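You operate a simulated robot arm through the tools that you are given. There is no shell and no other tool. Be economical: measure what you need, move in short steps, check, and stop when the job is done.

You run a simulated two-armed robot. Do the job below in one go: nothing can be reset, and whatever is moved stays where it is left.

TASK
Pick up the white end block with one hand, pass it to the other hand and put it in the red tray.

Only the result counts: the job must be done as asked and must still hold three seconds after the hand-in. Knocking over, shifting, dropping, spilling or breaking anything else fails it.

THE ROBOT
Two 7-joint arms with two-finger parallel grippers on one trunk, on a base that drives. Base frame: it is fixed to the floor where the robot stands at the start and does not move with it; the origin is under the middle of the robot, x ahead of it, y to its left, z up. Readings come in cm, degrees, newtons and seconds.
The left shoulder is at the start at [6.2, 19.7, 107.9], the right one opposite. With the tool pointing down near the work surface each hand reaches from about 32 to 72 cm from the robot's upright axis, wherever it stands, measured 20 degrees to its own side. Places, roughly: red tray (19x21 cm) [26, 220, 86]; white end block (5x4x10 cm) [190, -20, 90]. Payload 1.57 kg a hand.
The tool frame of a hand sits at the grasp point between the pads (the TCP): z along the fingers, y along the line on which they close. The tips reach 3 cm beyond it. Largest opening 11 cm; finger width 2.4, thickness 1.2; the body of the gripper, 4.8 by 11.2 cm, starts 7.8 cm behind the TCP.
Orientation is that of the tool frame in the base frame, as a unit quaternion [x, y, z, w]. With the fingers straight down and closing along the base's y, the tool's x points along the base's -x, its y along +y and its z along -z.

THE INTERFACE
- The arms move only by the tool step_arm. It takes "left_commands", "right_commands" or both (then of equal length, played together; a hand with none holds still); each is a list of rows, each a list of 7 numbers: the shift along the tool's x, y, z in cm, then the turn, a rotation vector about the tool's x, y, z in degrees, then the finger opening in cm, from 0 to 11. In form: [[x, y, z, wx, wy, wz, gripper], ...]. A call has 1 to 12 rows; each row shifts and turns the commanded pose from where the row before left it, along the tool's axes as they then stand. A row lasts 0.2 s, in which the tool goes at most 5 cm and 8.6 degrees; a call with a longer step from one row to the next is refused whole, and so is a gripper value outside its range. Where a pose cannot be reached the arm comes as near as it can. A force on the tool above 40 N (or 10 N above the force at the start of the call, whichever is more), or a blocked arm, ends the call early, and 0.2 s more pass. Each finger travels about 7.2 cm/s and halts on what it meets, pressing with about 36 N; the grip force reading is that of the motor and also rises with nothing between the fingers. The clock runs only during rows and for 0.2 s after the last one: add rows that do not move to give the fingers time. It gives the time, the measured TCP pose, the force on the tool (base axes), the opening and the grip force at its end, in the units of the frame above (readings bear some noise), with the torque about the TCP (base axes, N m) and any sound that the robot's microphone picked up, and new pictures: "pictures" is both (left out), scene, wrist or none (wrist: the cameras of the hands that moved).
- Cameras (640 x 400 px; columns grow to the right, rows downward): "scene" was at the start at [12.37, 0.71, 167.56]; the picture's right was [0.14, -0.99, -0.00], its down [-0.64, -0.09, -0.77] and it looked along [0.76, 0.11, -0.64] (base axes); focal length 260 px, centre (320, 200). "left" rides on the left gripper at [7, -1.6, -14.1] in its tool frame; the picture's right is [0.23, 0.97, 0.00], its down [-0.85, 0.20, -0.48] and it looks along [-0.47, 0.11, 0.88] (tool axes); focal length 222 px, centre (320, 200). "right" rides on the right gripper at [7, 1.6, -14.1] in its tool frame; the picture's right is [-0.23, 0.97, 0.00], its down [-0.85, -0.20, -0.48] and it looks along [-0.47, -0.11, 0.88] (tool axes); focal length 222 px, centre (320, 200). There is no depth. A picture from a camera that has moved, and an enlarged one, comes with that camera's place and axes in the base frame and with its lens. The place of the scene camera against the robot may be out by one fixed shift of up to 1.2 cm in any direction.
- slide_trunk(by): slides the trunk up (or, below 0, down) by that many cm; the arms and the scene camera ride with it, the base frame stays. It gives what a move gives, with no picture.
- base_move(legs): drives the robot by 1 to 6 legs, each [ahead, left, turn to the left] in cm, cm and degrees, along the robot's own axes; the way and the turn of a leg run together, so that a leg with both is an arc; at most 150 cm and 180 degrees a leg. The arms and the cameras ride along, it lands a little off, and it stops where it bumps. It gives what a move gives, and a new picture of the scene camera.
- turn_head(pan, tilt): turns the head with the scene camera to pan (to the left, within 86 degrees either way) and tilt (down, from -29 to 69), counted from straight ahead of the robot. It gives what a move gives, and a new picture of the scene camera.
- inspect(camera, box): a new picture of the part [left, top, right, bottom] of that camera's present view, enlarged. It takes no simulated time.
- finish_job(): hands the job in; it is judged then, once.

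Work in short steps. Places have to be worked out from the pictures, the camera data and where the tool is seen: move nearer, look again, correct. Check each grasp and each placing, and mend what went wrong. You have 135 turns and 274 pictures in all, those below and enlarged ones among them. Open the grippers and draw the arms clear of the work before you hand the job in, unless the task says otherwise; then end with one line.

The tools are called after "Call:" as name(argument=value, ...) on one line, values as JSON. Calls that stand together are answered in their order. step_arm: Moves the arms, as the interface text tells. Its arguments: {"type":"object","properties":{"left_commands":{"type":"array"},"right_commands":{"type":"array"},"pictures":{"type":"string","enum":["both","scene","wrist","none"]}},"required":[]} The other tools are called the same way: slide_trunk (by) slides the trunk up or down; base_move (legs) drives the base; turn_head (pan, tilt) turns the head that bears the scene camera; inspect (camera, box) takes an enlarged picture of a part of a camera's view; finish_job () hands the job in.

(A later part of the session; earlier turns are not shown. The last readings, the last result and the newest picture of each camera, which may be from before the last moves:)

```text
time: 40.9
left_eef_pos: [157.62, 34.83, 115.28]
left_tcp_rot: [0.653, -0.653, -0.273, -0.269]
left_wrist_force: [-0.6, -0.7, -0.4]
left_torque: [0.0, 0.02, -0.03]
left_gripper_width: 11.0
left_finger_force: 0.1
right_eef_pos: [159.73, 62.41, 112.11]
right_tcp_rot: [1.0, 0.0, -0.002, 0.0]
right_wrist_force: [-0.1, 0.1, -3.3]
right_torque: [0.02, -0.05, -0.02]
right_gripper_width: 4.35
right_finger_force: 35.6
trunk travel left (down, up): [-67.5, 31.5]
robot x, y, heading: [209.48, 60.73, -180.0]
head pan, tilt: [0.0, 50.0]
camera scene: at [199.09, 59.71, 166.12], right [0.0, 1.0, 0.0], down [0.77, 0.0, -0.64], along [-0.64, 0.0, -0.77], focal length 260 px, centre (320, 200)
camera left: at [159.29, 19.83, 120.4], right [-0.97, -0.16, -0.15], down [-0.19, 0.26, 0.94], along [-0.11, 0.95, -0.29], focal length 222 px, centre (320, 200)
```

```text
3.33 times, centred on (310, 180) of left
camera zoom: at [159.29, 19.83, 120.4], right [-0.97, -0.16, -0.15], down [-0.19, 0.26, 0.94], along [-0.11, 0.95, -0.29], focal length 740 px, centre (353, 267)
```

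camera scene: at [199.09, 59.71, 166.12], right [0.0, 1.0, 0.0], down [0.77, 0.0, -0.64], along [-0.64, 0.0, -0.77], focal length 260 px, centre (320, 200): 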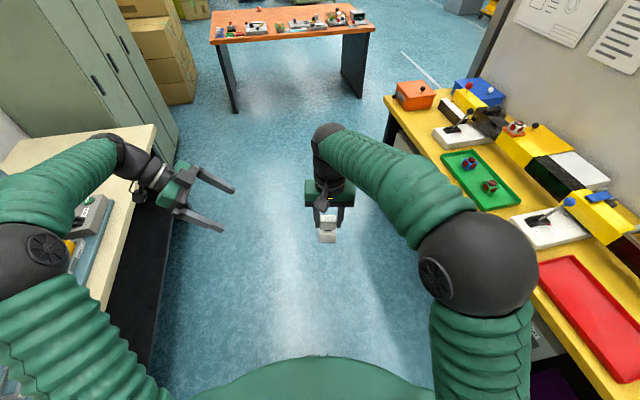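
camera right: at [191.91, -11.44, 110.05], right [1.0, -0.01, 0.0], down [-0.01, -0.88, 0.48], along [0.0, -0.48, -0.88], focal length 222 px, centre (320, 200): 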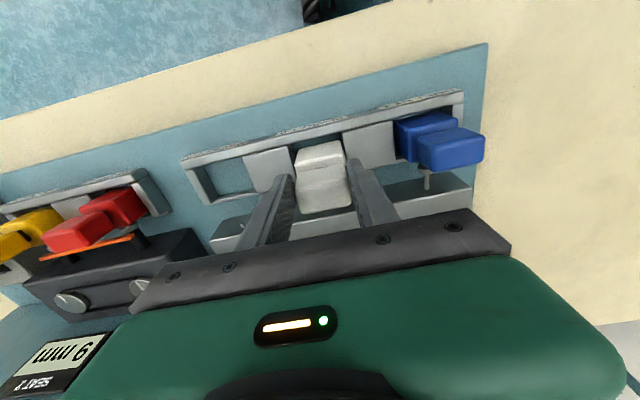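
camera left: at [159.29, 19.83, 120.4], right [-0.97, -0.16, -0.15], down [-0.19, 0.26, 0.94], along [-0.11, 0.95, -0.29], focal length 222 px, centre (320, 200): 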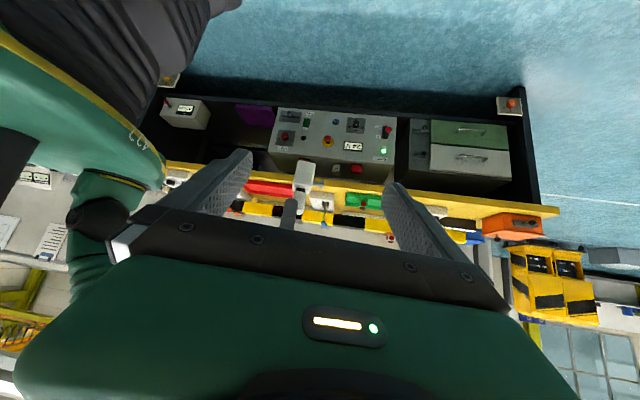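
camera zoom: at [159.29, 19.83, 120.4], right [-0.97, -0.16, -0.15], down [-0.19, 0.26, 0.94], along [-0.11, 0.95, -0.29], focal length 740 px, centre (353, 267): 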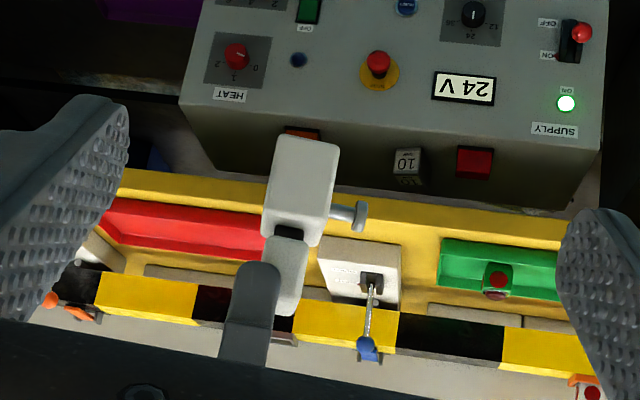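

The bolt sticks out of the base's forward face, so fore–aft gripping would foul it. Instead the left hand will come from the robot side, pointing forward-down 45°, closing on the block's left/right faces. I undo the left turns.

Call:
step_arm(left_commands=[[0, 0, 0, 0, 7.5, 0, 11], [0, 0, 0, 0, 7.5, 0, 11], [0, 0, 0, 0, 7.5, 0, 11], [0, 0, 0, 0, 7.5, 0, 11], [0, 0, 0, 0, 7.5, 0, 11], [0, 0, 0, 0, 7.5, 0, 11], [0, 0, 0, 0, 0, -8.3, 11], [0, 0, 0, 0, 0, -8.3, 11], [0, 0, 0, 0, 0, -8.3, 11], [0, 0, 0, 0, 0, -8.3, 11], [0, 0, 0, 0, 0, -8.3, 11], [0, 0, 0, 0, 0, -8.3, 11]], right_commands=[[-1, 0, 0, 0, 0, 0, 2], [-1, 0, 0, 0, 0, 0, 2], [-1, 0, 0, 0, 0, 0, 2], [-1, 0, 0, 0, 0, 0, 2], [-1, 0, 0, 0, 0, 0, 2], [-1, 0, 0, 0, 0, 0, 2], [0, 0, 0, 0, 0, 0, 2], [0, 0, 0, 0, 0, 0, 2], [0, 0, 0, 0, 0, 0, 2], [0, 0, 0, 0, 0, 0, 2], [0, 0, 0, 0, 0, 0, 2], [0, 0, 0, 0, 0, 0, 2]], pictures="none")

Call:
step_arm(left_commands=[[1, 0, 0, 0, 0, -8.3, 11], [1, 0, 0, 0, 0, -8.3, 11], [1, 0, 0, 0, 0, -8.3, 11], [1, 0, 0, 0, 0, -8.3, 11], [1, 0, 0, 0, 0, -7, 11], [1, 0, 0, 0, -7.5, 0, 11], [0, 0, 0, 0, -7.5, 0, 11], [0, 0, 0, 0, -7.5, 0, 11], [0, 0, 0, 0, -7.5, 0, 11], [0, 0, 0, 0, -7.5, 0, 11], [0, 0, 0, 0, -7.5, 0, 11], [0, 0, 0, 0, 0, 0, 11]], pictures="both")

```text
time: 43.5
left_eef_pos: [157.59, 34.96, 115.34]
left_tcp_rot: [0.94, -0.342, -0.004, 0.001]
left_wrist_force: [0.2, 0.2, 0.8]
left_torque: [0.02, 0.0, -0.01]
left_gripper_width: 11.01
left_finger_force: 0.1
right_eef_pos: [153.65, 62.52, 112.13]
right_tcp_rot: [1.0, 0.0, -0.002, -0.001]
right_wrist_force: [1.0, -0.6, -2.3]
right_torque: [-0.03, -0.08, -0.01]
right_gripper_width: 4.38
right_finger_force: 35.8
trunk travel left (down, up): [-67.5, 31.5]
robot x, y, heading: [209.69, 60.76, -179.7]
head pan, tilt: [0.0, 50.0]
```

```text
time: 46.1
left_eef_pos: [163.18, 32.77, 115.38]
left_tcp_rot: [0.923, 0.002, -0.385, 0.0]
left_wrist_force: [0.6, 0.1, -0.5]
left_torque: [-0.01, 0.01, 0.0]
left_gripper_width: 11.01
left_finger_force: 0.0
right_eef_pos: [153.7, 62.34, 112.17]
right_tcp_rot: [1.0, 0.0, -0.002, -0.001]
right_wrist_force: [-0.6, 0.8, -3.2]
right_torque: [-0.01, -0.07, 0.02]
right_gripper_width: 4.36
right_finger_force: 35.9
trunk travel left (down, up): [-67.5, 31.5]
robot x, y, heading: [209.52, 60.57, -179.9]
head pan, tilt: [0.0, 50.0]
camera scene: at [199.14, 59.8, 166.12], right [0.0, 1.0, 0.0], down [0.77, 0.0, -0.64], along [-0.64, 0.0, -0.77], focal length 260 px, centre (320, 200)
camera left: at [178.03, 34.43, 120.26], right [0.16, -0.97, -0.16], down [-0.26, -0.2, 0.94], along [-0.95, -0.11, -0.29], focal length 222 px, centre (320, 200)
```

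scene: 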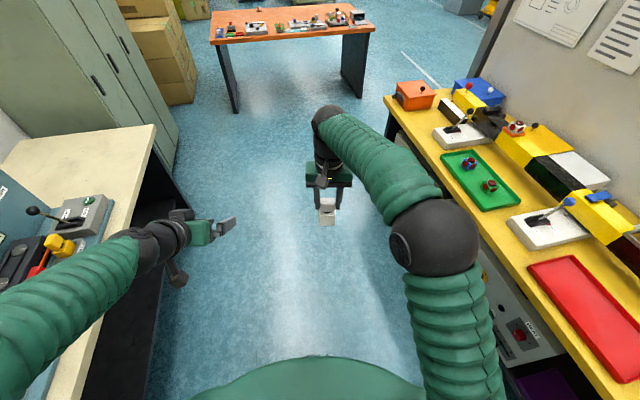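
left: 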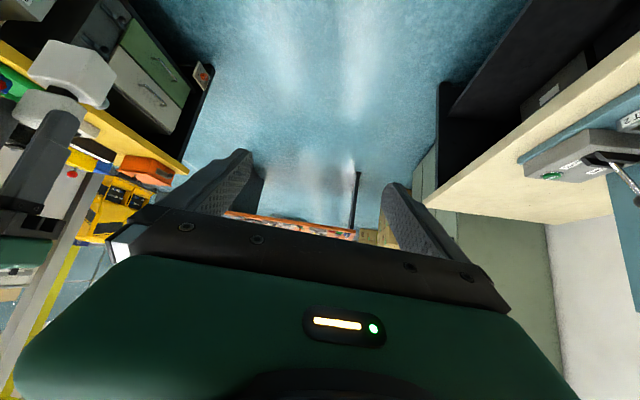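

Now I slide the left hand sideways to sit behind the block (12 cm short along its approach) and check.

Call:
step_arm(left_commands=[[0.1, -3.7, 0.2, 0, 0, 0, 11], [0.1, -3.7, 0.2, 0, 0, 0, 11], [0.1, -3.7, 0.2, 0, 0, 0, 11], [0.1, -3.7, 0.2, 0, 0, 0, 11], [0.1, -3.7, 0.2, 0, 0, 0, 11], [0.1, -3.7, 0.2, 0, 0, 0, 11], [0, -3.7, 0.2, 0, 0, 0, 11], [0, -3.7, 0.2, 0, 0, 0, 11], [0, 0, 0, 0, 0, 0, 11]], pictures="both")

Call:
inspect(camera="left", box=[220, 80, 420, 240])

Call:
inspect(camera="right", box=[160, 100, 480, 300])

```text
time: 48.1
left_eef_pos: [162.57, 63.26, 114.48]
left_tcp_rot: [0.928, 0.015, -0.369, -0.041]
left_wrist_force: [0.3, -0.2, 0.1]
left_torque: [0.0, -0.02, 0.0]
left_gripper_width: 10.97
left_finger_force: 0.1
right_eef_pos: [153.74, 62.64, 112.32]
right_tcp_rot: [1.0, 0.0, -0.002, -0.001]
right_wrist_force: [-0.2, 0.1, -2.6]
right_torque: [0.01, -0.06, -0.02]
right_gripper_width: 4.36
right_finger_force: 35.8
trunk travel left (down, up): [-67.5, 31.5]
robot x, y, heading: [209.65, 61.01, -179.8]
head pan, tilt: [0.0, 50.0]
camera scene: at [199.13, 60.04, 166.26], right [0.0, 1.0, 0.0], down [0.77, 0.0, -0.64], along [-0.64, 0.0, -0.77], focal length 260 px, centre (320, 200)
camera left: at [177.32, 64.35, 120.17], right [0.16, -0.96, -0.24], down [-0.29, -0.28, 0.91], along [-0.94, -0.08, -0.33], focal length 222 px, centre (320, 200)
```

scene: 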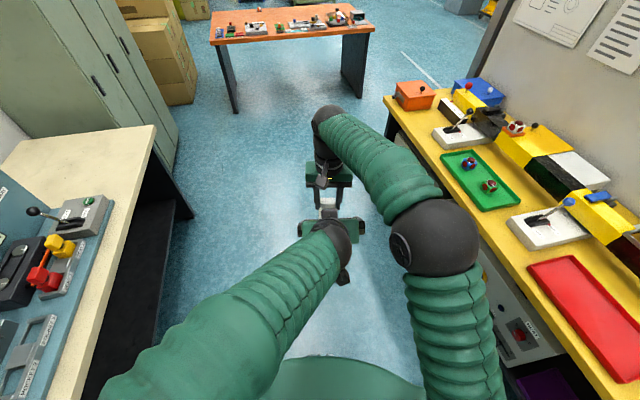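
left: 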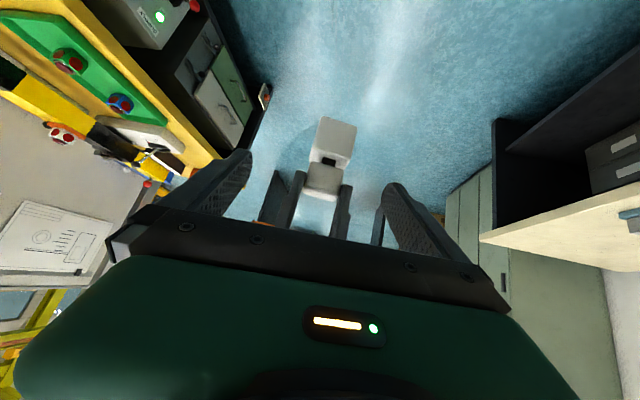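

```text
2.50 times, centred on (320, 160) of left
camera zoom: at [177.32, 64.35, 120.17], right [0.16, -0.96, -0.24], down [-0.29, -0.28, 0.91], along [-0.94, -0.08, -0.33], focal length 555 px, centre (320, 300)
```

zoom: 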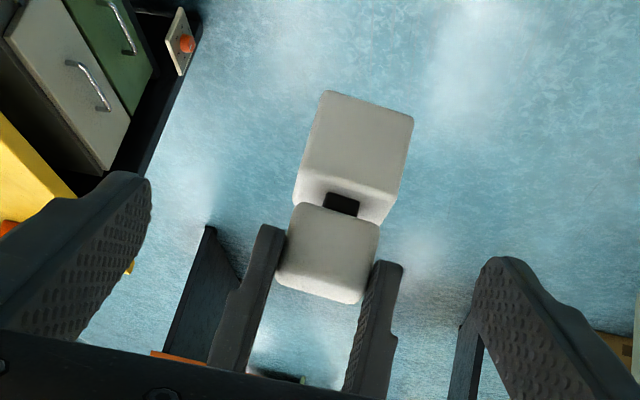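

```text
2.00 times, centred on (320, 200) of right
camera zoom: at [160.78, 61.03, 126.39], right [-0.23, -0.97, 0.0], down [-0.85, 0.2, 0.48], along [-0.47, 0.11, -0.88], focal length 444 px, centre (320, 200)
```

zoom: 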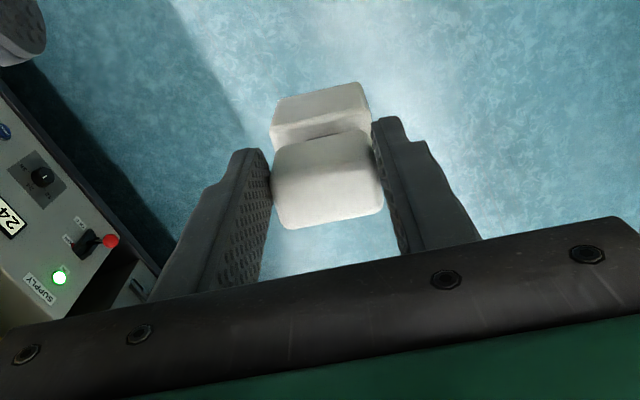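

The left hand hit a joint limit reaching across (about 5° off). I shift both hands 9 cm to the robot's left together.

Call:
step_arm(left_commands=[[0, 2.2, 0, 0, 0, 0, 11], [0, 2.2, 0, 0, 0, 0, 11], [0, 2.3, 0, 0, 0, 0, 11], [0, 2.3, 0, 0, 0, 0, 11], [0, 0, 0, 0, 0, 0, 11], [0, 0, 0, 0, 0, 0, 11]], right_commands=[[0, 2.2, 0, 0, 0, 0, 2], [0, 2.2, 0, 0, 0, 0, 2], [0, 2.3, 0, 0, 0, 0, 2], [0, 2.3, 0, 0, 0, 0, 2], [0, 0, 0, 0, 0, 0, 2], [0, 0, 0, 0, 0, 0, 2]], pictures="both")

Call:
inspect(camera="left", box=[220, 80, 420, 240])

```text
time: 49.5
left_eef_pos: [162.38, 53.92, 113.48]
left_tcp_rot: [0.924, 0.0, -0.382, -0.003]
left_wrist_force: [-0.2, 0.8, 0.6]
left_torque: [0.03, 0.03, -0.01]
left_gripper_width: 11.01
left_finger_force: 0.0
right_eef_pos: [153.76, 53.54, 111.98]
right_tcp_rot: [1.0, 0.0, -0.003, 0.0]
right_wrist_force: [0.0, 0.5, -3.2]
right_torque: [0.02, -0.05, 0.0]
right_gripper_width: 4.36
right_finger_force: 35.8
trunk travel left (down, up): [-67.5, 31.5]
robot x, y, heading: [209.81, 60.74, -179.9]
head pan, tilt: [0.0, 50.0]
camera scene: at [199.14, 59.99, 166.03], right [0.0, 1.0, 0.0], down [0.77, 0.0, -0.64], along [-0.64, 0.0, -0.77], focal length 260 px, centre (320, 200)
camera right: at [160.79, 52.0, 126.1], right [-0.23, -0.97, 0.0], down [-0.85, 0.2, 0.48], along [-0.47, 0.11, -0.88], focal length 222 px, centre (320, 200)
camera left: at [177.3, 55.33, 118.59], right [0.16, -0.97, -0.17], down [-0.26, -0.2, 0.94], along [-0.95, -0.11, -0.29], focal length 222 px, centre (320, 200)
```

scene: 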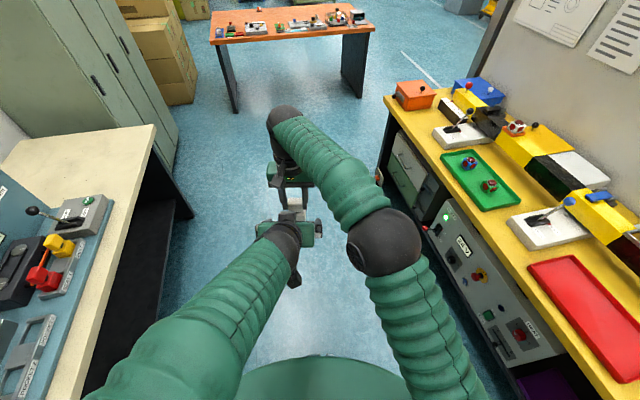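
right: 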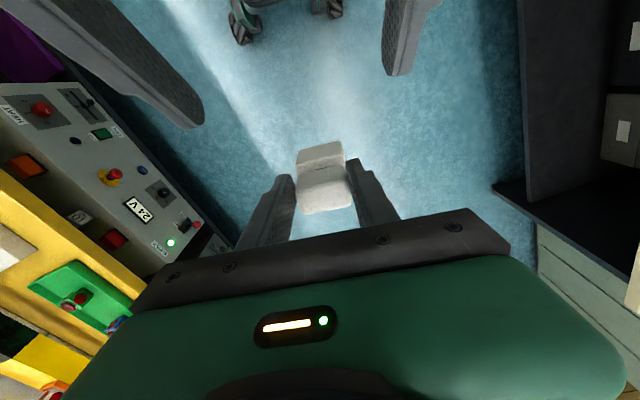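
left: 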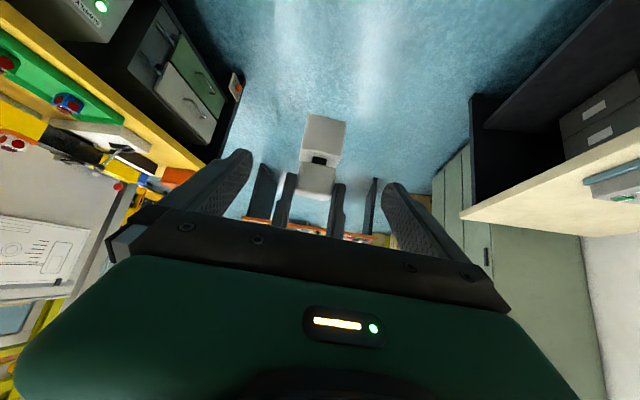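

```text
2.50 times, centred on (320, 160) of left
camera zoom: at [177.3, 55.33, 118.59], right [0.16, -0.97, -0.17], down [-0.26, -0.2, 0.94], along [-0.95, -0.11, -0.29], focal length 555 px, centre (320, 300)
```

zoom: 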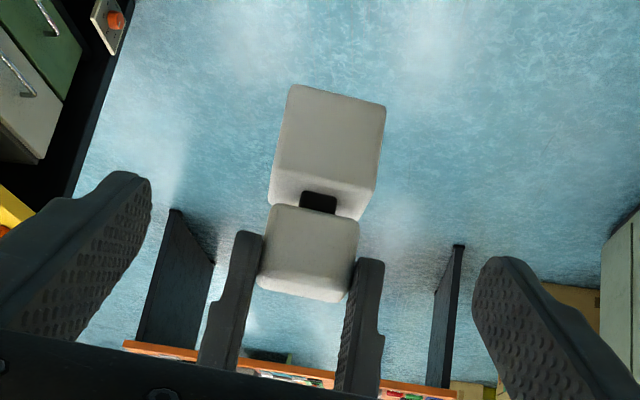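

Orientation now exact. Block base spans z≈102.3–107.7, y≈53.6; target left TCP (153.8,53.6,105.6). I advance most of the way.

Call:
step_arm(left_commands=[[-0.2, 0.15, 3, 0, 0, 0, 11], [-0.2, 0.15, 3, 0, 0, 0, 11], [-0.1, 0, 3, 0, 0, 0, 11], [0, 0, 0, 0, 0, 0, 11]], pictures="wrist")

Call:
inspect(camera="right", box=[200, 80, 440, 230])

Call:
inspect(camera="left", box=[220, 80, 420, 240])

```text
time: 50.5
left_eef_pos: [156.94, 53.09, 109.97]
left_tcp_rot: [0.923, 0.013, -0.385, -0.009]
left_wrist_force: [-1.1, 0.9, -0.2]
left_torque: [-0.02, -0.01, -0.04]
left_gripper_width: 10.98
left_finger_force: 0.1
left hand out of reach, approached as far as the arm can: row 2, 3
right_eef_pos: [153.54, 53.53, 112.14]
right_tcp_rot: [1.0, 0.0, -0.003, 0.0]
right_wrist_force: [0.7, 0.0, -3.9]
right_torque: [0.02, -0.04, 0.01]
right_gripper_width: 4.36
right_finger_force: 36.1
trunk travel left (down, up): [-67.5, 31.5]
robot x, y, heading: [209.4, 60.51, -180.2]
head pan, tilt: [0.0, 50.0]
camera left: at [171.84, 54.79, 115.04], right [0.18, -0.97, -0.19], down [-0.26, -0.23, 0.94], along [-0.95, -0.12, -0.29], focal length 222 px, centre (320, 200)
```

left: 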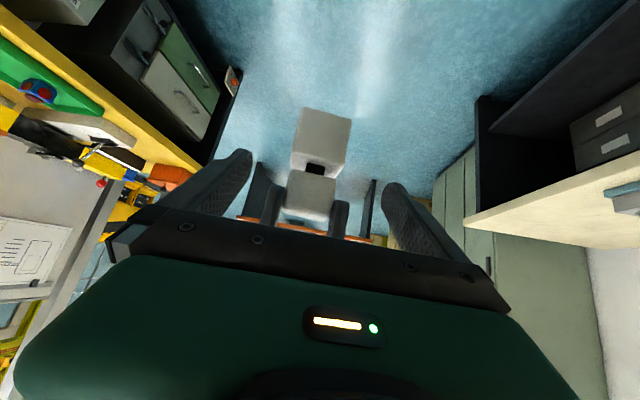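

```text
2.67 times, centred on (320, 155) of right
camera zoom: at [160.77, 51.96, 126.24], right [-0.23, -0.97, 0.0], down [-0.85, 0.2, 0.48], along [-0.47, 0.11, -0.88], focal length 592 px, centre (320, 320)
```

zoom: 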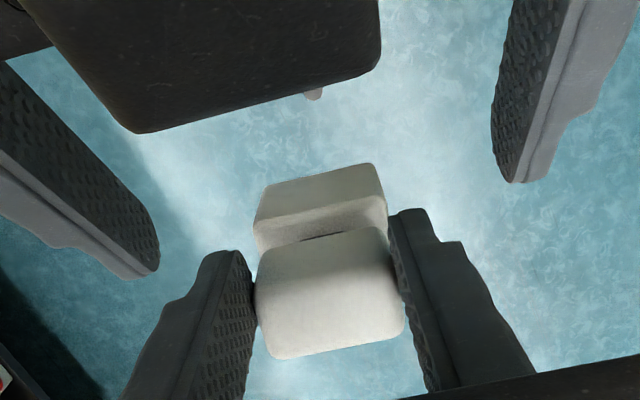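

```text
2.50 times, centred on (320, 160) of left
camera zoom: at [171.84, 54.79, 115.04], right [0.18, -0.97, -0.19], down [-0.26, -0.23, 0.94], along [-0.95, -0.12, -0.29], focal length 555 px, centre (320, 300)
```

zoom: 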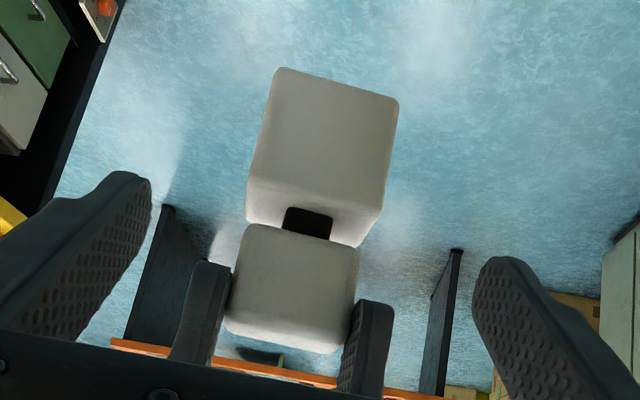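

Left hand is at its limit here; further to the left it has more freedom. I shift both hands 8 cm left together (fingers straddle the block with room).

Call:
step_arm(left_commands=[[0, 2, 0, 0, 0, 0, 11], [0, 2, 0, 0, 0, 0, 11], [0, 2, 0, 0, 0, 0, 11], [0, 2, 0, 0, 0, 0, 11], [0, 0, 0, 0, 0, 0, 11], [0, 0, 0, 0, 0, 0, 11]], right_commands=[[0, 2, 0, 0, 0, 0, 2], [0, 2, 0, 0, 0, 0, 2], [0, 2, 0, 0, 0, 0, 2], [0, 2, 0, 0, 0, 0, 2], [0, 0, 0, 0, 0, 0, 2], [0, 0, 0, 0, 0, 0, 2]], pictures="scene")

Call:
inspect(camera="left", box=[220, 80, 420, 240])

```text
time: 52.1
left_eef_pos: [157.46, 47.95, 107.6]
left_tcp_rot: [0.922, 0.002, -0.387, 0.0]
left_wrist_force: [-0.5, -0.3, -0.4]
left_torque: [0.01, 0.02, 0.02]
left_gripper_width: 10.97
left_finger_force: 0.1
left hand out of reach, approached as far as the arm can: row 1, 2, 3
right_eef_pos: [152.31, 48.89, 113.05]
right_tcp_rot: [1.0, -0.028, -0.011, 0.006]
right_wrist_force: [0.1, -1.0, -3.6]
right_torque: [0.03, -0.05, 0.01]
right_gripper_width: 4.35
right_finger_force: 35.9
right hand out of reach, approached as far as the arm can: row 4
trunk travel left (down, up): [-67.5, 31.5]
robot x, y, heading: [209.57, 60.43, -179.8]
head pan, tilt: [0.0, 50.0]
stopped in row 6 (right hand): the arm was blocked; the commanded pose is now the measured one
camera scene: at [199.05, 59.83, 165.85], right [0.0, 1.0, 0.0], down [0.77, 0.0, -0.64], along [-0.64, 0.0, -0.77], focal length 260 px, centre (320, 200)
```

scene: 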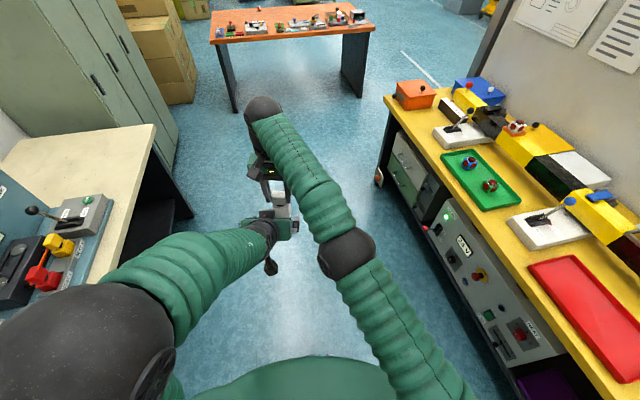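

```text
2.50 times, centred on (320, 160) of left
camera zoom: at [172.34, 49.53, 112.73], right [0.16, -0.97, -0.16], down [-0.26, -0.2, 0.94], along [-0.95, -0.11, -0.29], focal length 555 px, centre (320, 300)
```

zoom: 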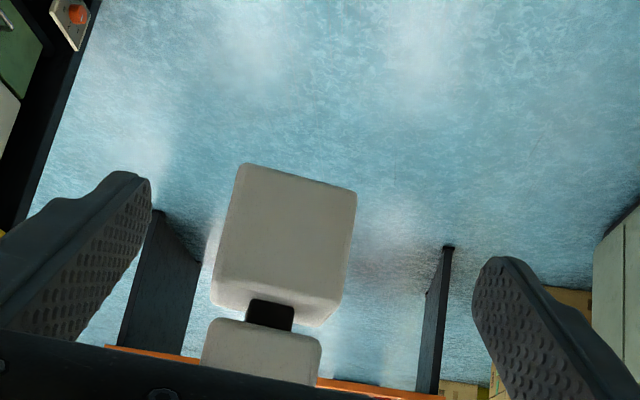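

Right reached its limit. A pose nearer the robot suits both arms, so I draw both hands back 8 cm together, squaring the right again.

Call:
step_arm(left_commands=[[0.88, -0.37, -1, 0, 0, 0, 11], [0.88, -0.37, -1, 0, 0, 0, 11], [0.88, -0.37, -1, 0, 0, 0, 11], [0.88, -0.37, -1, 0, 0, 0, 11], [0.88, -0.37, -1, 0, 0, 0, 11], [0.88, -0.37, -1, 0, 0, 0, 11], [0, 0, 0, 0, 0, 0, 11]], right_commands=[[1.33, -0.25, 0.08, 0, 0, -0.53, 2], [1.33, -0.25, 0.08, 0, 0, -0.53, 2], [1.33, -0.25, 0.08, 0, 0, -0.53, 2], [1.33, -0.25, 0.08, 0, 0, -0.53, 2], [1.33, -0.25, 0.08, 0, 0, -0.53, 2], [1.33, -0.25, 0.08, 0, 0, -0.53, 2], [0, 0, 0, 0, 0, 0, 2]], pictures="scene")

Call:
inspect(camera="left", box=[220, 80, 420, 240])

```text
time: 53.7
left_eef_pos: [165.07, 50.42, 108.6]
left_tcp_rot: [0.923, 0.001, -0.385, 0.0]
left_wrist_force: [-0.8, 0.6, 0.3]
left_torque: [-0.01, -0.01, 0.01]
left_gripper_width: 11.01
left_finger_force: 0.1
left hand out of reach, approached as far as the arm can: row 6
right_eef_pos: [159.55, 51.82, 111.54]
right_tcp_rot: [1.0, -0.017, -0.004, -0.003]
right_wrist_force: [-0.2, 0.3, -2.9]
right_torque: [0.0, -0.06, 0.0]
right_gripper_width: 4.37
right_finger_force: 35.6
trunk travel left (down, up): [-67.5, 31.5]
robot x, y, heading: [209.72, 60.4, -179.7]
head pan, tilt: [0.0, 50.0]
camera scene: at [199.16, 59.83, 166.14], right [0.0, 1.0, 0.0], down [0.77, 0.0, -0.64], along [-0.64, 0.0, -0.77], focal length 260 px, centre (320, 200)
```

scene: 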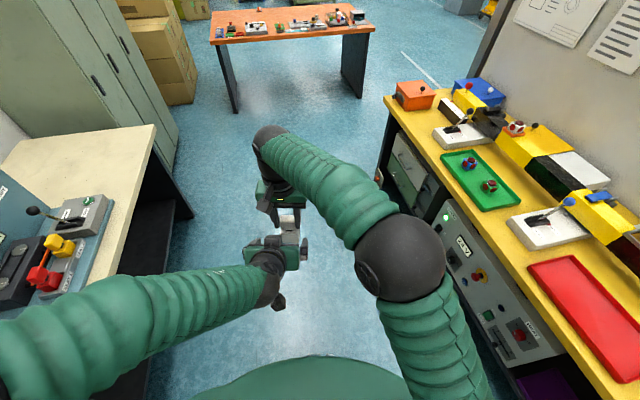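

```text
2.50 times, centred on (320, 160) of left
camera zoom: at [179.95, 51.95, 113.64], right [0.16, -0.97, -0.16], down [-0.26, -0.2, 0.94], along [-0.95, -0.11, -0.29], focal length 555 px, centre (320, 300)
```

zoom: 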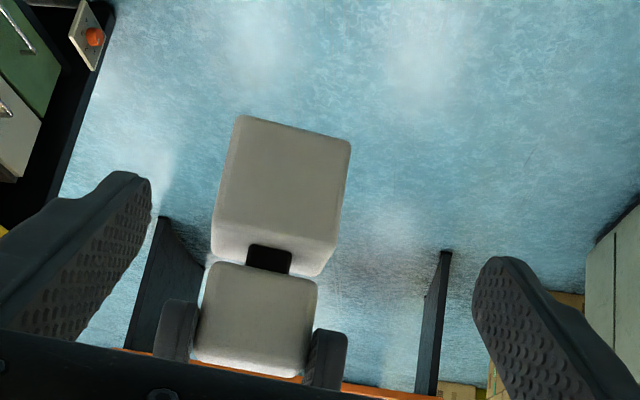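

The limit seems tied to the height above the shoulders. I lower both hands 12 cm together (free aisle below) and re-centre the left.

Call:
step_arm(left_commands=[[0.82, -0.18, 1.84, 0, 0, 0, 11], [0.82, -0.18, 1.84, 0, 0, 0, 11], [0.82, -0.18, 1.84, 0, 0, 0, 11], [0.82, -0.18, 1.84, 0, 0, 0, 11], [0.82, -0.18, 1.84, 0, 0, 0, 11], [0.82, -0.18, 1.84, 0, 0, 0, 11], [0, 0, 0, 0, 0, 0, 11]], right_commands=[[-0.5, 0.05, 2, 0, 0, -0.33, 2], [-0.5, 0.05, 2, 0, 0, -0.33, 2], [-0.5, 0.05, 2, 0, 0, -0.33, 2], [-0.5, 0.05, 2, 0, 0, -0.33, 2], [-0.5, 0.05, 2, 0, 0, -0.33, 2], [-0.5, 0.05, 2, 0, 0, -0.33, 2], [0, 0, 0, 0, 0, 0, 2]], pictures="scene")

Call:
inspect(camera="left", box=[220, 80, 420, 240])

```text
time: 55.3
left_eef_pos: [162.05, 52.0, 104.45]
left_tcp_rot: [0.919, 0.014, -0.394, -0.007]
left_wrist_force: [0.8, 0.1, 0.4]
left_torque: [0.01, 0.01, 0.0]
left_gripper_width: 11.01
left_finger_force: 0.1
left hand out of reach, approached as far as the arm can: row 3, 4, 5, 6
right_eef_pos: [156.99, 50.15, 101.08]
right_tcp_rot: [1.0, 0.013, -0.014, 0.004]
right_wrist_force: [-0.4, -0.1, -3.6]
right_torque: [0.0, -0.07, 0.01]
right_gripper_width: 4.34
right_finger_force: 35.8
trunk travel left (down, up): [-67.5, 31.5]
robot x, y, heading: [209.95, 60.66, -179.8]
head pan, tilt: [0.0, 50.0]
camera scene: at [199.19, 59.86, 166.45], right [0.0, 1.0, 0.0], down [0.77, 0.0, -0.64], along [-0.64, 0.0, -0.77], focal length 260 px, centre (320, 200)
```

scene: 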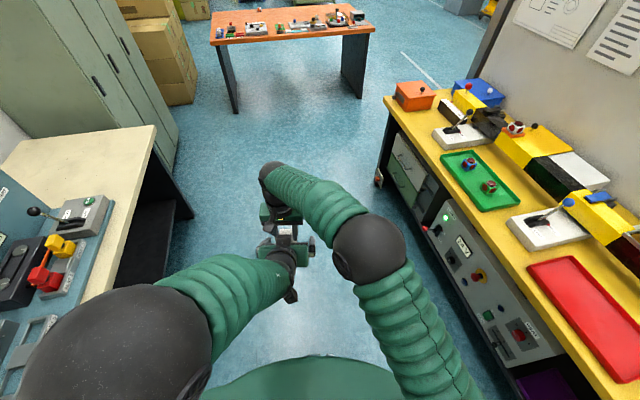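

```text
2.50 times, centred on (320, 160) of left
camera zoom: at [176.98, 53.77, 109.27], right [0.17, -0.97, -0.19], down [-0.24, -0.23, 0.94], along [-0.96, -0.12, -0.27], focal length 555 px, centre (320, 300)
```

zoom: 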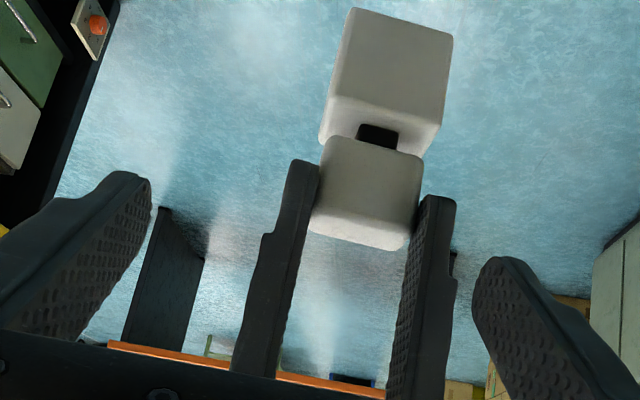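

The left arm can't go low in this pose. New plan: yaw the block 90° so the bolt points right, and bring the left hand in from the left side, pointing right-down (a pose it reached easily). First I withdraw the left hand.

Call:
step_arm(left_commands=[[0, 0, -3, 0, 0, 0, 11], [0, 0, -3, 0, 0, 0, 11], [0, 0, -3, 0, 0, 0, 11], [0, 0, -3, 0, 0, 0, 11], [0, 0, -2, 0, 0, 0, 11], [0, 4, 0, 0, 0, 0, 11], [0, 4, 0, 0, 0, 0, 11], [0, 4, 0, 0, 0, 0, 11], [0, 4, 0, 0, 0, 0, 11], [0, 4, 0, 0, 0, 0, 11], [0, 4, 0, 0, 0, 0, 11], [0, 0, 0, 0, 0, 0, 11]], pictures="scene")

```text
time: 57.1
left_eef_pos: [168.03, 43.89, 116.3]
left_tcp_rot: [0.923, -0.012, -0.385, -0.013]
left_wrist_force: [3.2, 8.9, -1.5]
left_torque: [0.11, 0.03, -0.51]
left_gripper_width: 11.02
left_finger_force: 0.0
left hand out of reach, approached as far as the arm can: row 2, 3, 4, 6, 7, 8
right_eef_pos: [157.19, 49.79, 100.13]
right_tcp_rot: [1.0, 0.005, -0.008, 0.008]
right_wrist_force: [-3.4, -10.5, -1.6]
right_torque: [1.42, -0.82, -0.75]
right_gripper_width: 4.37
right_finger_force: 35.5
trunk travel left (down, up): [-67.5, 31.5]
robot x, y, heading: [209.88, 60.64, -179.9]
head pan, tilt: [0.0, 50.0]
stopped in row 9 (left hand): the force on the tool passed its limit at 67 N (the readings are from after the stop); the commanded pose is now the measured one
camera scene: at [199.21, 59.3, 166.02], right [0.0, 1.0, 0.0], down [0.77, 0.0, -0.64], along [-0.64, 0.0, -0.77], focal length 260 px, centre (320, 200)
```

scene: 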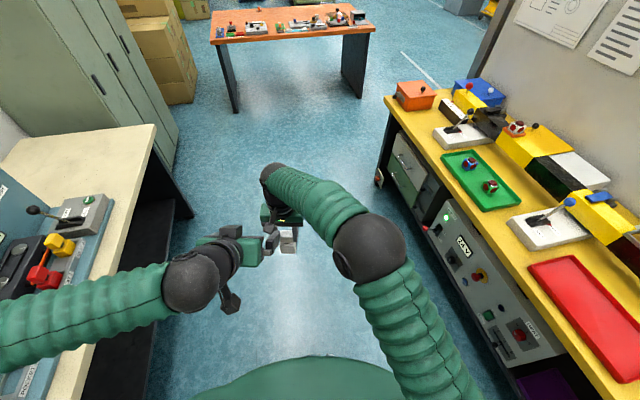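

The left finger touched the right hand's camera; the block is still held. I ease the right hand forward and away to free them.

Call:
step_arm(right_commands=[[-0.6, 0, 0, 0, 0, 0, 2], [-1, 0, 0, 0, 0, 0, 2], [-1.5, 0, 0, 0, 0, 0, 2], [-2, 0, 0, 0, 0, 0, 2], [-2, -1, 0, 0, 0, 0, 2], [-1, -3, 0, 0, 0, 0, 2], [0, -3, 0, 0, 0, 0, 2], [0, -3, 0, 0, 0, 0, 2], [0, 0, 0, 0, 0, 0, 2]], pictures="both")

```text
time: 59.1
left_eef_pos: [167.8, 43.94, 116.45]
left_tcp_rot: [0.923, -0.01, -0.384, -0.011]
left_wrist_force: [1.0, 1.1, 0.2]
left_torque: [-0.01, -0.04, 0.01]
left_gripper_width: 10.99
left_finger_force: 0.1
right_eef_pos: [148.94, 59.51, 100.34]
right_tcp_rot: [1.0, 0.008, -0.007, 0.009]
right_wrist_force: [-0.8, 0.2, -3.6]
right_torque: [0.01, -0.08, 0.02]
right_gripper_width: 4.35
right_finger_force: 36.3
trunk travel left (down, up): [-67.5, 31.5]
robot x, y, heading: [209.54, 60.63, -180.0]
head pan, tilt: [0.0, 50.0]
camera scene: at [199.08, 59.77, 166.12], right [0.0, 1.0, 0.0], down [0.77, 0.0, -0.64], along [-0.64, 0.0, -0.77], focal length 260 px, centre (320, 200)
camera right: at [156.25, 58.29, 114.35], right [-0.21, -0.98, 0.02], down [-0.85, 0.19, 0.49], along [-0.48, 0.09, -0.87], focal length 222 px, centre (320, 200)
```

scene: 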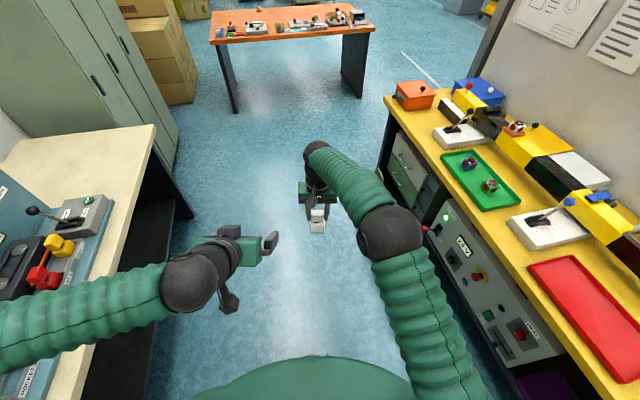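
right: 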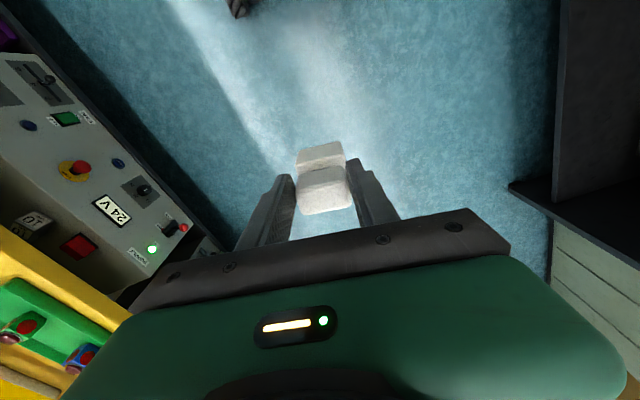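

Freed, block unchanged in the grip. Now I untilt/turn the left hand out to the side, and yaw the right hand +90° while raising it.

Call:
step_arm(left_commands=[[0, 1.5, 0, 0, 7.5, 0, 11], [0, 1.5, 0, 0, 7.5, 0, 11], [0, 1.5, 0, 0, 7.5, 0, 11], [0, 1.5, 0, 0, 7.5, 0, 11], [0, 1.5, 0, 0, 7.5, 0, 11], [0, 1.5, 0, 0, 7.5, 0, 11], [-3, 0, 0, 0, 0, 0, 11], [-3, 0, 0, 0, 0, 0, 11], [-3, 0, 0, 0, 0, 0, 11], [0, 0, 0, 0, 0, 8.2, 11], [0, 0, 0, 0, 0, 8.2, 11], [0, 0, 0, 0, 0, 8.2, 11]], right_commands=[[3, 0, -1, 0, 0, 0, 2], [3, 0, -1, 0, 0, 0, 2], [0, 0, -1, 0, 0, 8.2, 2], [0, 0, -1, 0, 0, 8.2, 2], [0, 0, -1, 0, 0, 8.2, 2], [0, 0, -1, 0, 0, 8.2, 2], [0, 0, -1, 0, 0, 8.2, 2], [0, 0, -1, 0, 0, 8.2, 2], [0, 0, -1, 0, 0, 8.2, 2], [0, 0, -1, 0, 0, 8.2, 2], [0, 0, 0, 0, 0, 8.2, 2], [0, 0, 0, 0, 0, 8.2, 2]], pictures="scene")

```text
time: 61.7
left_eef_pos: [158.4, 35.41, 116.37]
left_tcp_rot: [0.974, -0.227, -0.004, -0.006]
left_wrist_force: [-0.3, 0.6, -0.1]
left_torque: [0.0, -0.03, -0.01]
left_gripper_width: 10.98
left_finger_force: 0.2
right_eef_pos: [154.99, 59.87, 110.24]
right_tcp_rot: [0.759, -0.651, -0.001, 0.012]
right_wrist_force: [0.1, -1.1, -3.9]
right_torque: [-0.08, -0.04, -0.02]
right_gripper_width: 4.36
right_finger_force: 35.9
trunk travel left (down, up): [-67.5, 31.5]
robot x, y, heading: [209.51, 60.34, -180.0]
head pan, tilt: [0.0, 50.0]
camera scene: at [198.94, 59.82, 166.11], right [0.0, 1.0, 0.0], down [0.77, 0.0, -0.64], along [-0.64, 0.0, -0.77], focal length 260 px, centre (320, 200)
```

scene: 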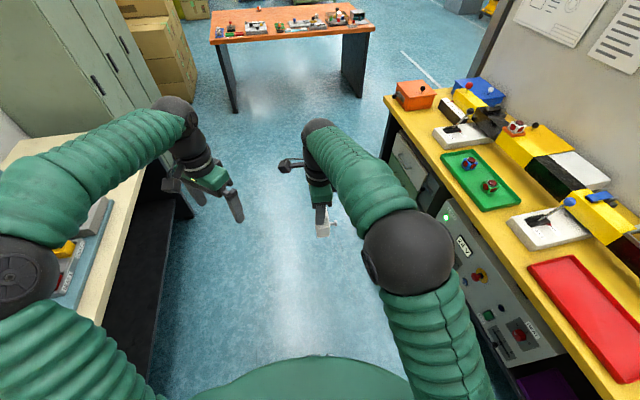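

Both as planned. I finish the right's yaw (8.7° left) and the left's turn, and start tilting it.

Call:
step_arm(left_commands=[[0, 0, 0, 0, 0, 8, 11], [0, 0, 0, 0, 0, 8, 11], [0, 0, 0, 0, 0, 8, 11], [0, 0, 0, 0, 0, 8, 11], [0, 0, 0, 0, 0, 8, 11], [0, 0, 0, 0, 0, 8, 11], [0, 0, 0, 0, 0, 8, 11], [0, 0, 0, 0, 0, 7.8, 11], [0, 0, 0, 0, -8.4, 0, 11], [0, 0, 0, 0, -8.4, 0, 11], [0, 0, 0, 0, -8.4, 0, 11], [0, 0, 0, 0, -8.4, 0, 11]], right_commands=[[0, 0, 0, 0, 0, 4.3, 2], [0, 0, 0, 0, 0, 4.4, 2], [0, 0, 0, 0, 0, 0, 2], [0, 0, 0, 0, 0, 0, 2], [0, 0, 0, 0, 0, 0, 2], [0, 0, 0, 0, 0, 0, 2], [0, 0, 0, 0, 0, 0, 2], [0, 0, 0, 0, 0, 0, 2], [0, 0, 0, 0, 0, 0, 2], [0, 0, 0, 0, 0, 0, 2], [0, 0, 0, 0, 0, 0, 2], [0, 0, 0, 0, 0, 0, 2]], pictures="none")

Call:
step_arm(left_commands=[[0, 0, 0, 0, -6, 0, 11], [0, 0, 0, 0, -5.4, 0, 11], [0, 0, 0, 0, 0, 0, 11]], pictures="both")

Call:
inspect(camera="left", box=[220, 80, 420, 240])

```text
time: 64.3
left_eef_pos: [158.62, 34.91, 116.28]
left_tcp_rot: [-0.675, 0.676, 0.21, 0.208]
left_wrist_force: [-1.0, 0.5, -0.4]
left_torque: [0.0, 0.04, 0.03]
left_gripper_width: 11.0
left_finger_force: 0.0
right_eef_pos: [154.95, 59.75, 110.37]
right_tcp_rot: [0.709, -0.705, 0.001, 0.012]
right_wrist_force: [1.3, 0.4, -3.1]
right_torque: [-0.05, 0.01, 0.0]
right_gripper_width: 4.34
right_finger_force: 36.2
trunk travel left (down, up): [-67.5, 31.5]
robot x, y, heading: [209.6, 60.73, -179.9]
head pan, tilt: [0.0, 50.0]
```

```text
time: 65.1
left_eef_pos: [158.62, 35.19, 116.45]
left_tcp_rot: [-0.651, 0.652, 0.276, 0.273]
left_wrist_force: [0.0, 0.1, -0.7]
left_torque: [0.0, -0.03, -0.03]
left_gripper_width: 11.01
left_finger_force: 0.0
right_eef_pos: [155.07, 59.78, 110.4]
right_tcp_rot: [0.709, -0.705, 0.0, 0.012]
right_wrist_force: [1.2, -0.5, -3.4]
right_torque: [-0.04, -0.02, -0.01]
right_gripper_width: 4.36
right_finger_force: 35.8
trunk travel left (down, up): [-67.5, 31.5]
robot x, y, heading: [209.91, 60.58, -180.1]
head pan, tilt: [0.0, 50.0]
camera scene: at [199.07, 59.55, 166.12], right [0.0, 1.0, 0.0], down [0.77, 0.0, -0.64], along [-0.64, 0.0, -0.77], focal length 260 px, centre (320, 200)
camera left: at [160.22, 20.07, 121.26], right [-0.97, -0.16, -0.16], down [-0.2, 0.25, 0.95], along [-0.11, 0.95, -0.28], focal length 222 px, centre (320, 200)
```

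scene: 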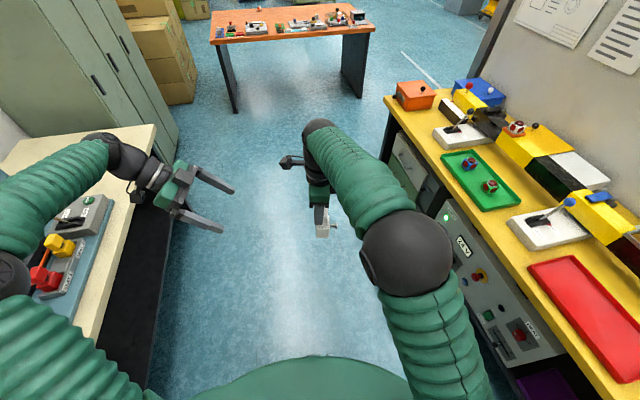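
left: 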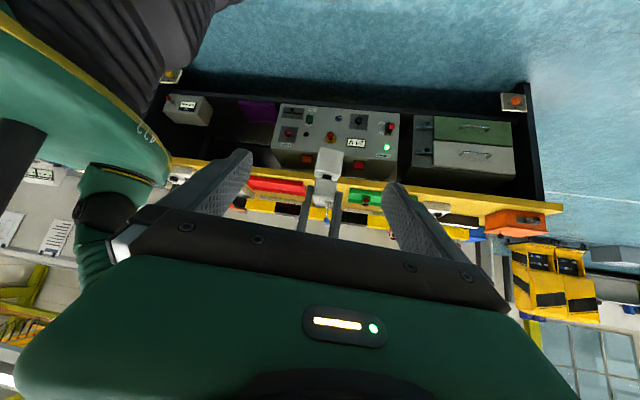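

```text
2.50 times, centred on (320, 160) of left
camera zoom: at [160.22, 20.07, 121.26], right [-0.97, -0.16, -0.16], down [-0.2, 0.25, 0.95], along [-0.11, 0.95, -0.28], focal length 555 px, centre (320, 300)
```

zoom: 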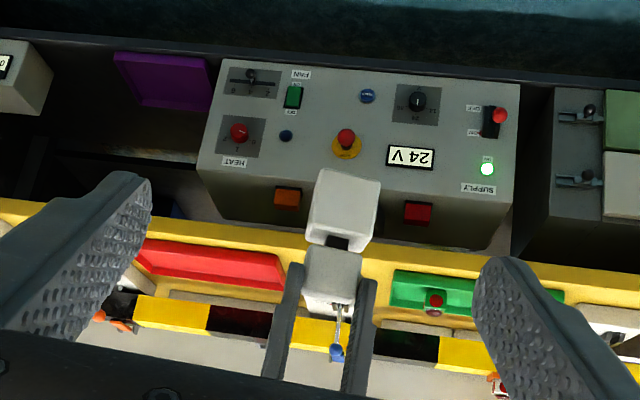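

Block base centre seen at x≈155.15, bottom z≈100.2. I bring the left hand to the pre-grasp 12 cm short.

Call:
step_arm(left_commands=[[-1.6, 0.7, 2.84, 0, 0, 0, 11], [-1.6, 0.7, 2.84, 0, 0, 0, 11], [-1.6, 0.7, 2.84, 0, 0, 0, 11], [-1.6, 0.7, 2.84, 0, 0, 0, 11], [-1.6, 0.7, 2.84, 0, 0, 0, 11], [0, 0, 0, 0, 0, 0, 11]], pictures="scene")

Call:
inspect(camera="left", box=[220, 80, 420, 240])

Call:
inspect(camera="right", box=[160, 50, 480, 250])

```text
time: 66.5
left_eef_pos: [154.97, 50.94, 112.22]
left_tcp_rot: [-0.651, 0.652, 0.276, 0.273]
left_wrist_force: [-0.2, -0.9, 0.4]
left_torque: [0.02, 0.01, -0.01]
left_gripper_width: 11.0
left_finger_force: 0.0
right_eef_pos: [155.18, 59.8, 110.36]
right_tcp_rot: [0.709, -0.705, 0.0, 0.013]
right_wrist_force: [0.4, 0.3, -3.5]
right_torque: [-0.05, -0.01, -0.01]
right_gripper_width: 4.34
right_finger_force: 35.6
trunk travel left (down, up): [-67.5, 31.5]
robot x, y, heading: [209.59, 60.49, -179.6]
head pan, tilt: [0.0, 50.0]
camera scene: at [199.06, 59.8, 166.12], right [0.0, 1.0, 0.0], down [0.77, 0.0, -0.64], along [-0.64, 0.0, -0.77], focal length 260 px, centre (320, 200)
```

scene: 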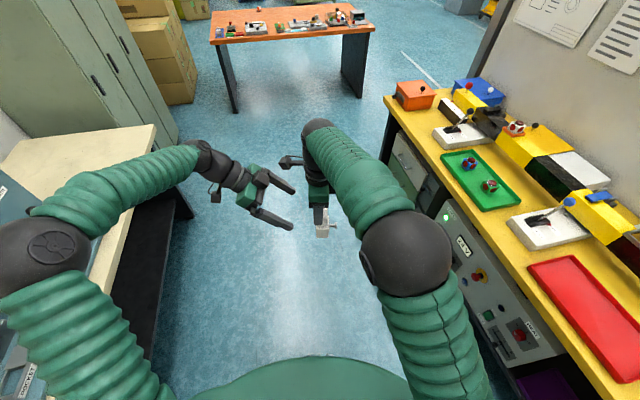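

```text
2.50 times, centred on (320, 160) of left
camera zoom: at [156.66, 35.89, 117.15], right [-0.97, -0.16, -0.16], down [-0.2, 0.25, 0.95], along [-0.11, 0.95, -0.28], focal length 555 px, centre (320, 300)
```

zoom: 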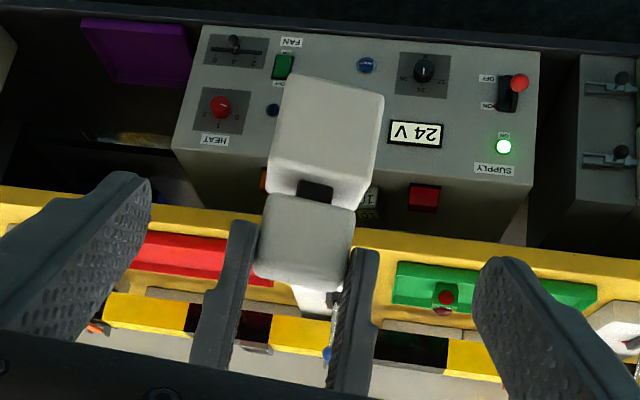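

```text
2.00 times, centred on (320, 150) of right
camera zoom: at [153.82, 53.15, 124.61], right [-0.97, 0.22, 0.01], down [0.2, 0.86, 0.46], along [0.09, 0.45, -0.89], focal length 444 px, centre (320, 300)
```

zoom: 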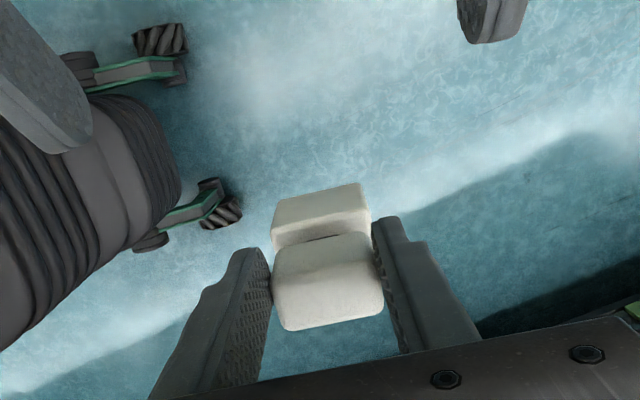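

Left pose is exact now; block base centre x≈155.25, z 100.4–106. I advance along the approach.

Call:
step_arm(left_commands=[[0, -0.14, 3, 0, 0, 0, 11], [0, -0.14, 3, 0, 0, 0, 11], [0, 0, 2.5, 0, 0, 0, 11], [0, 0, 0, 0, 0, 0, 11]], pictures="scene")

Call:
inspect(camera="left", box=[220, 80, 420, 240])

Call:
inspect(camera="right", box=[160, 50, 480, 250])

```text
time: 67.5
left_eef_pos: [155.32, 57.04, 106.21]
left_tcp_rot: [-0.65, 0.653, 0.275, 0.273]
left_wrist_force: [-0.3, 0.1, 1.2]
left_torque: [0.02, 0.03, 0.05]
left_gripper_width: 10.97
left_finger_force: 0.0
right_eef_pos: [155.19, 59.87, 110.3]
right_tcp_rot: [0.709, -0.705, 0.0, 0.013]
right_wrist_force: [0.2, 0.8, -3.4]
right_torque: [-0.03, -0.01, -0.02]
right_gripper_width: 4.34
right_finger_force: 36.2
trunk travel left (down, up): [-67.5, 31.5]
robot x, y, heading: [209.54, 60.5, -179.9]
head pan, tilt: [0.0, 50.0]
camera scene: at [199.01, 59.79, 166.12], right [0.0, 1.0, 0.0], down [0.77, 0.0, -0.64], along [-0.64, 0.0, -0.77], focal length 260 px, centre (320, 200)
```

scene: 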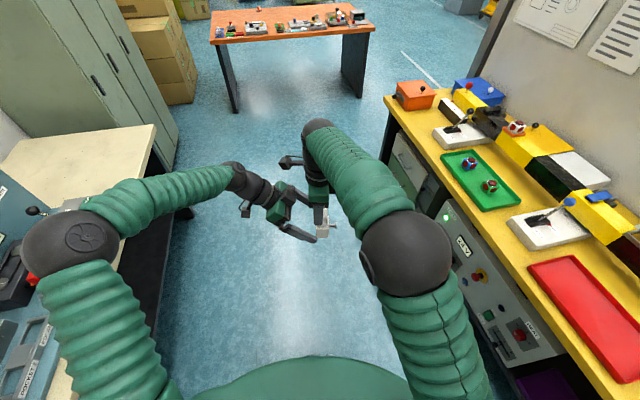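

```text
2.50 times, centred on (320, 160) of left
camera zoom: at [156.9, 41.97, 111.18], right [-0.97, -0.16, -0.16], down [-0.2, 0.26, 0.95], along [-0.11, 0.95, -0.28], focal length 555 px, centre (320, 300)
```

zoom: 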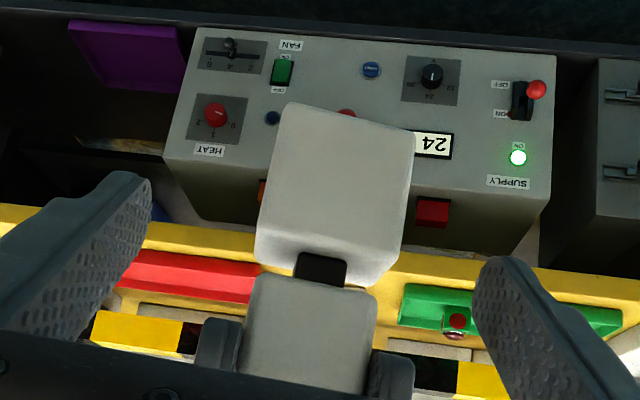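

```text
2.00 times, centred on (320, 150) of right
camera zoom: at [153.79, 53.14, 124.59], right [-0.97, 0.22, 0.01], down [0.2, 0.86, 0.46], along [0.09, 0.45, -0.89], focal length 444 px, centre (320, 300)
```

zoom: 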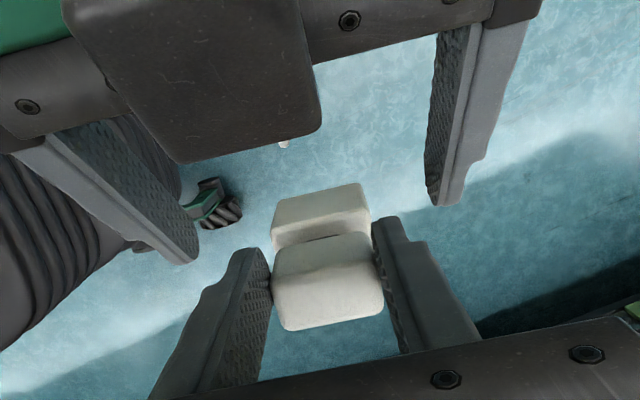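

Alignment holds. A dark box shows on the left gripper in the right camera's view; I check clearances with a scene zoom before the final 3.5 cm.

Call:
inspect(camera="scene", box=[230, 140, 350, 260])

```text
3.33 times, centred on (290, 200) of scene
camera zoom: at [199.01, 59.79, 166.12], right [0.0, 1.0, 0.0], down [0.77, 0.0, -0.64], along [-0.64, 0.0, -0.77], focal length 866 px, centre (420, 200)
```

zoom: 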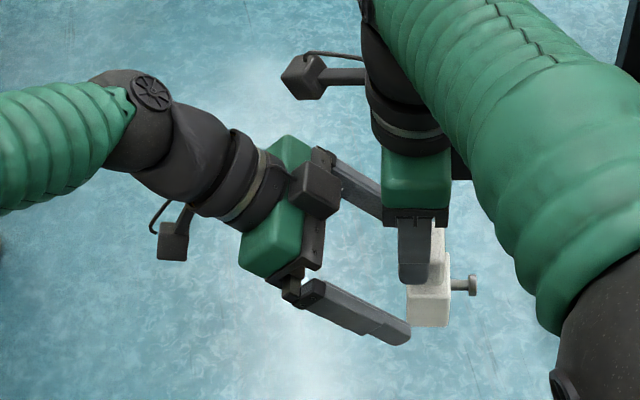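

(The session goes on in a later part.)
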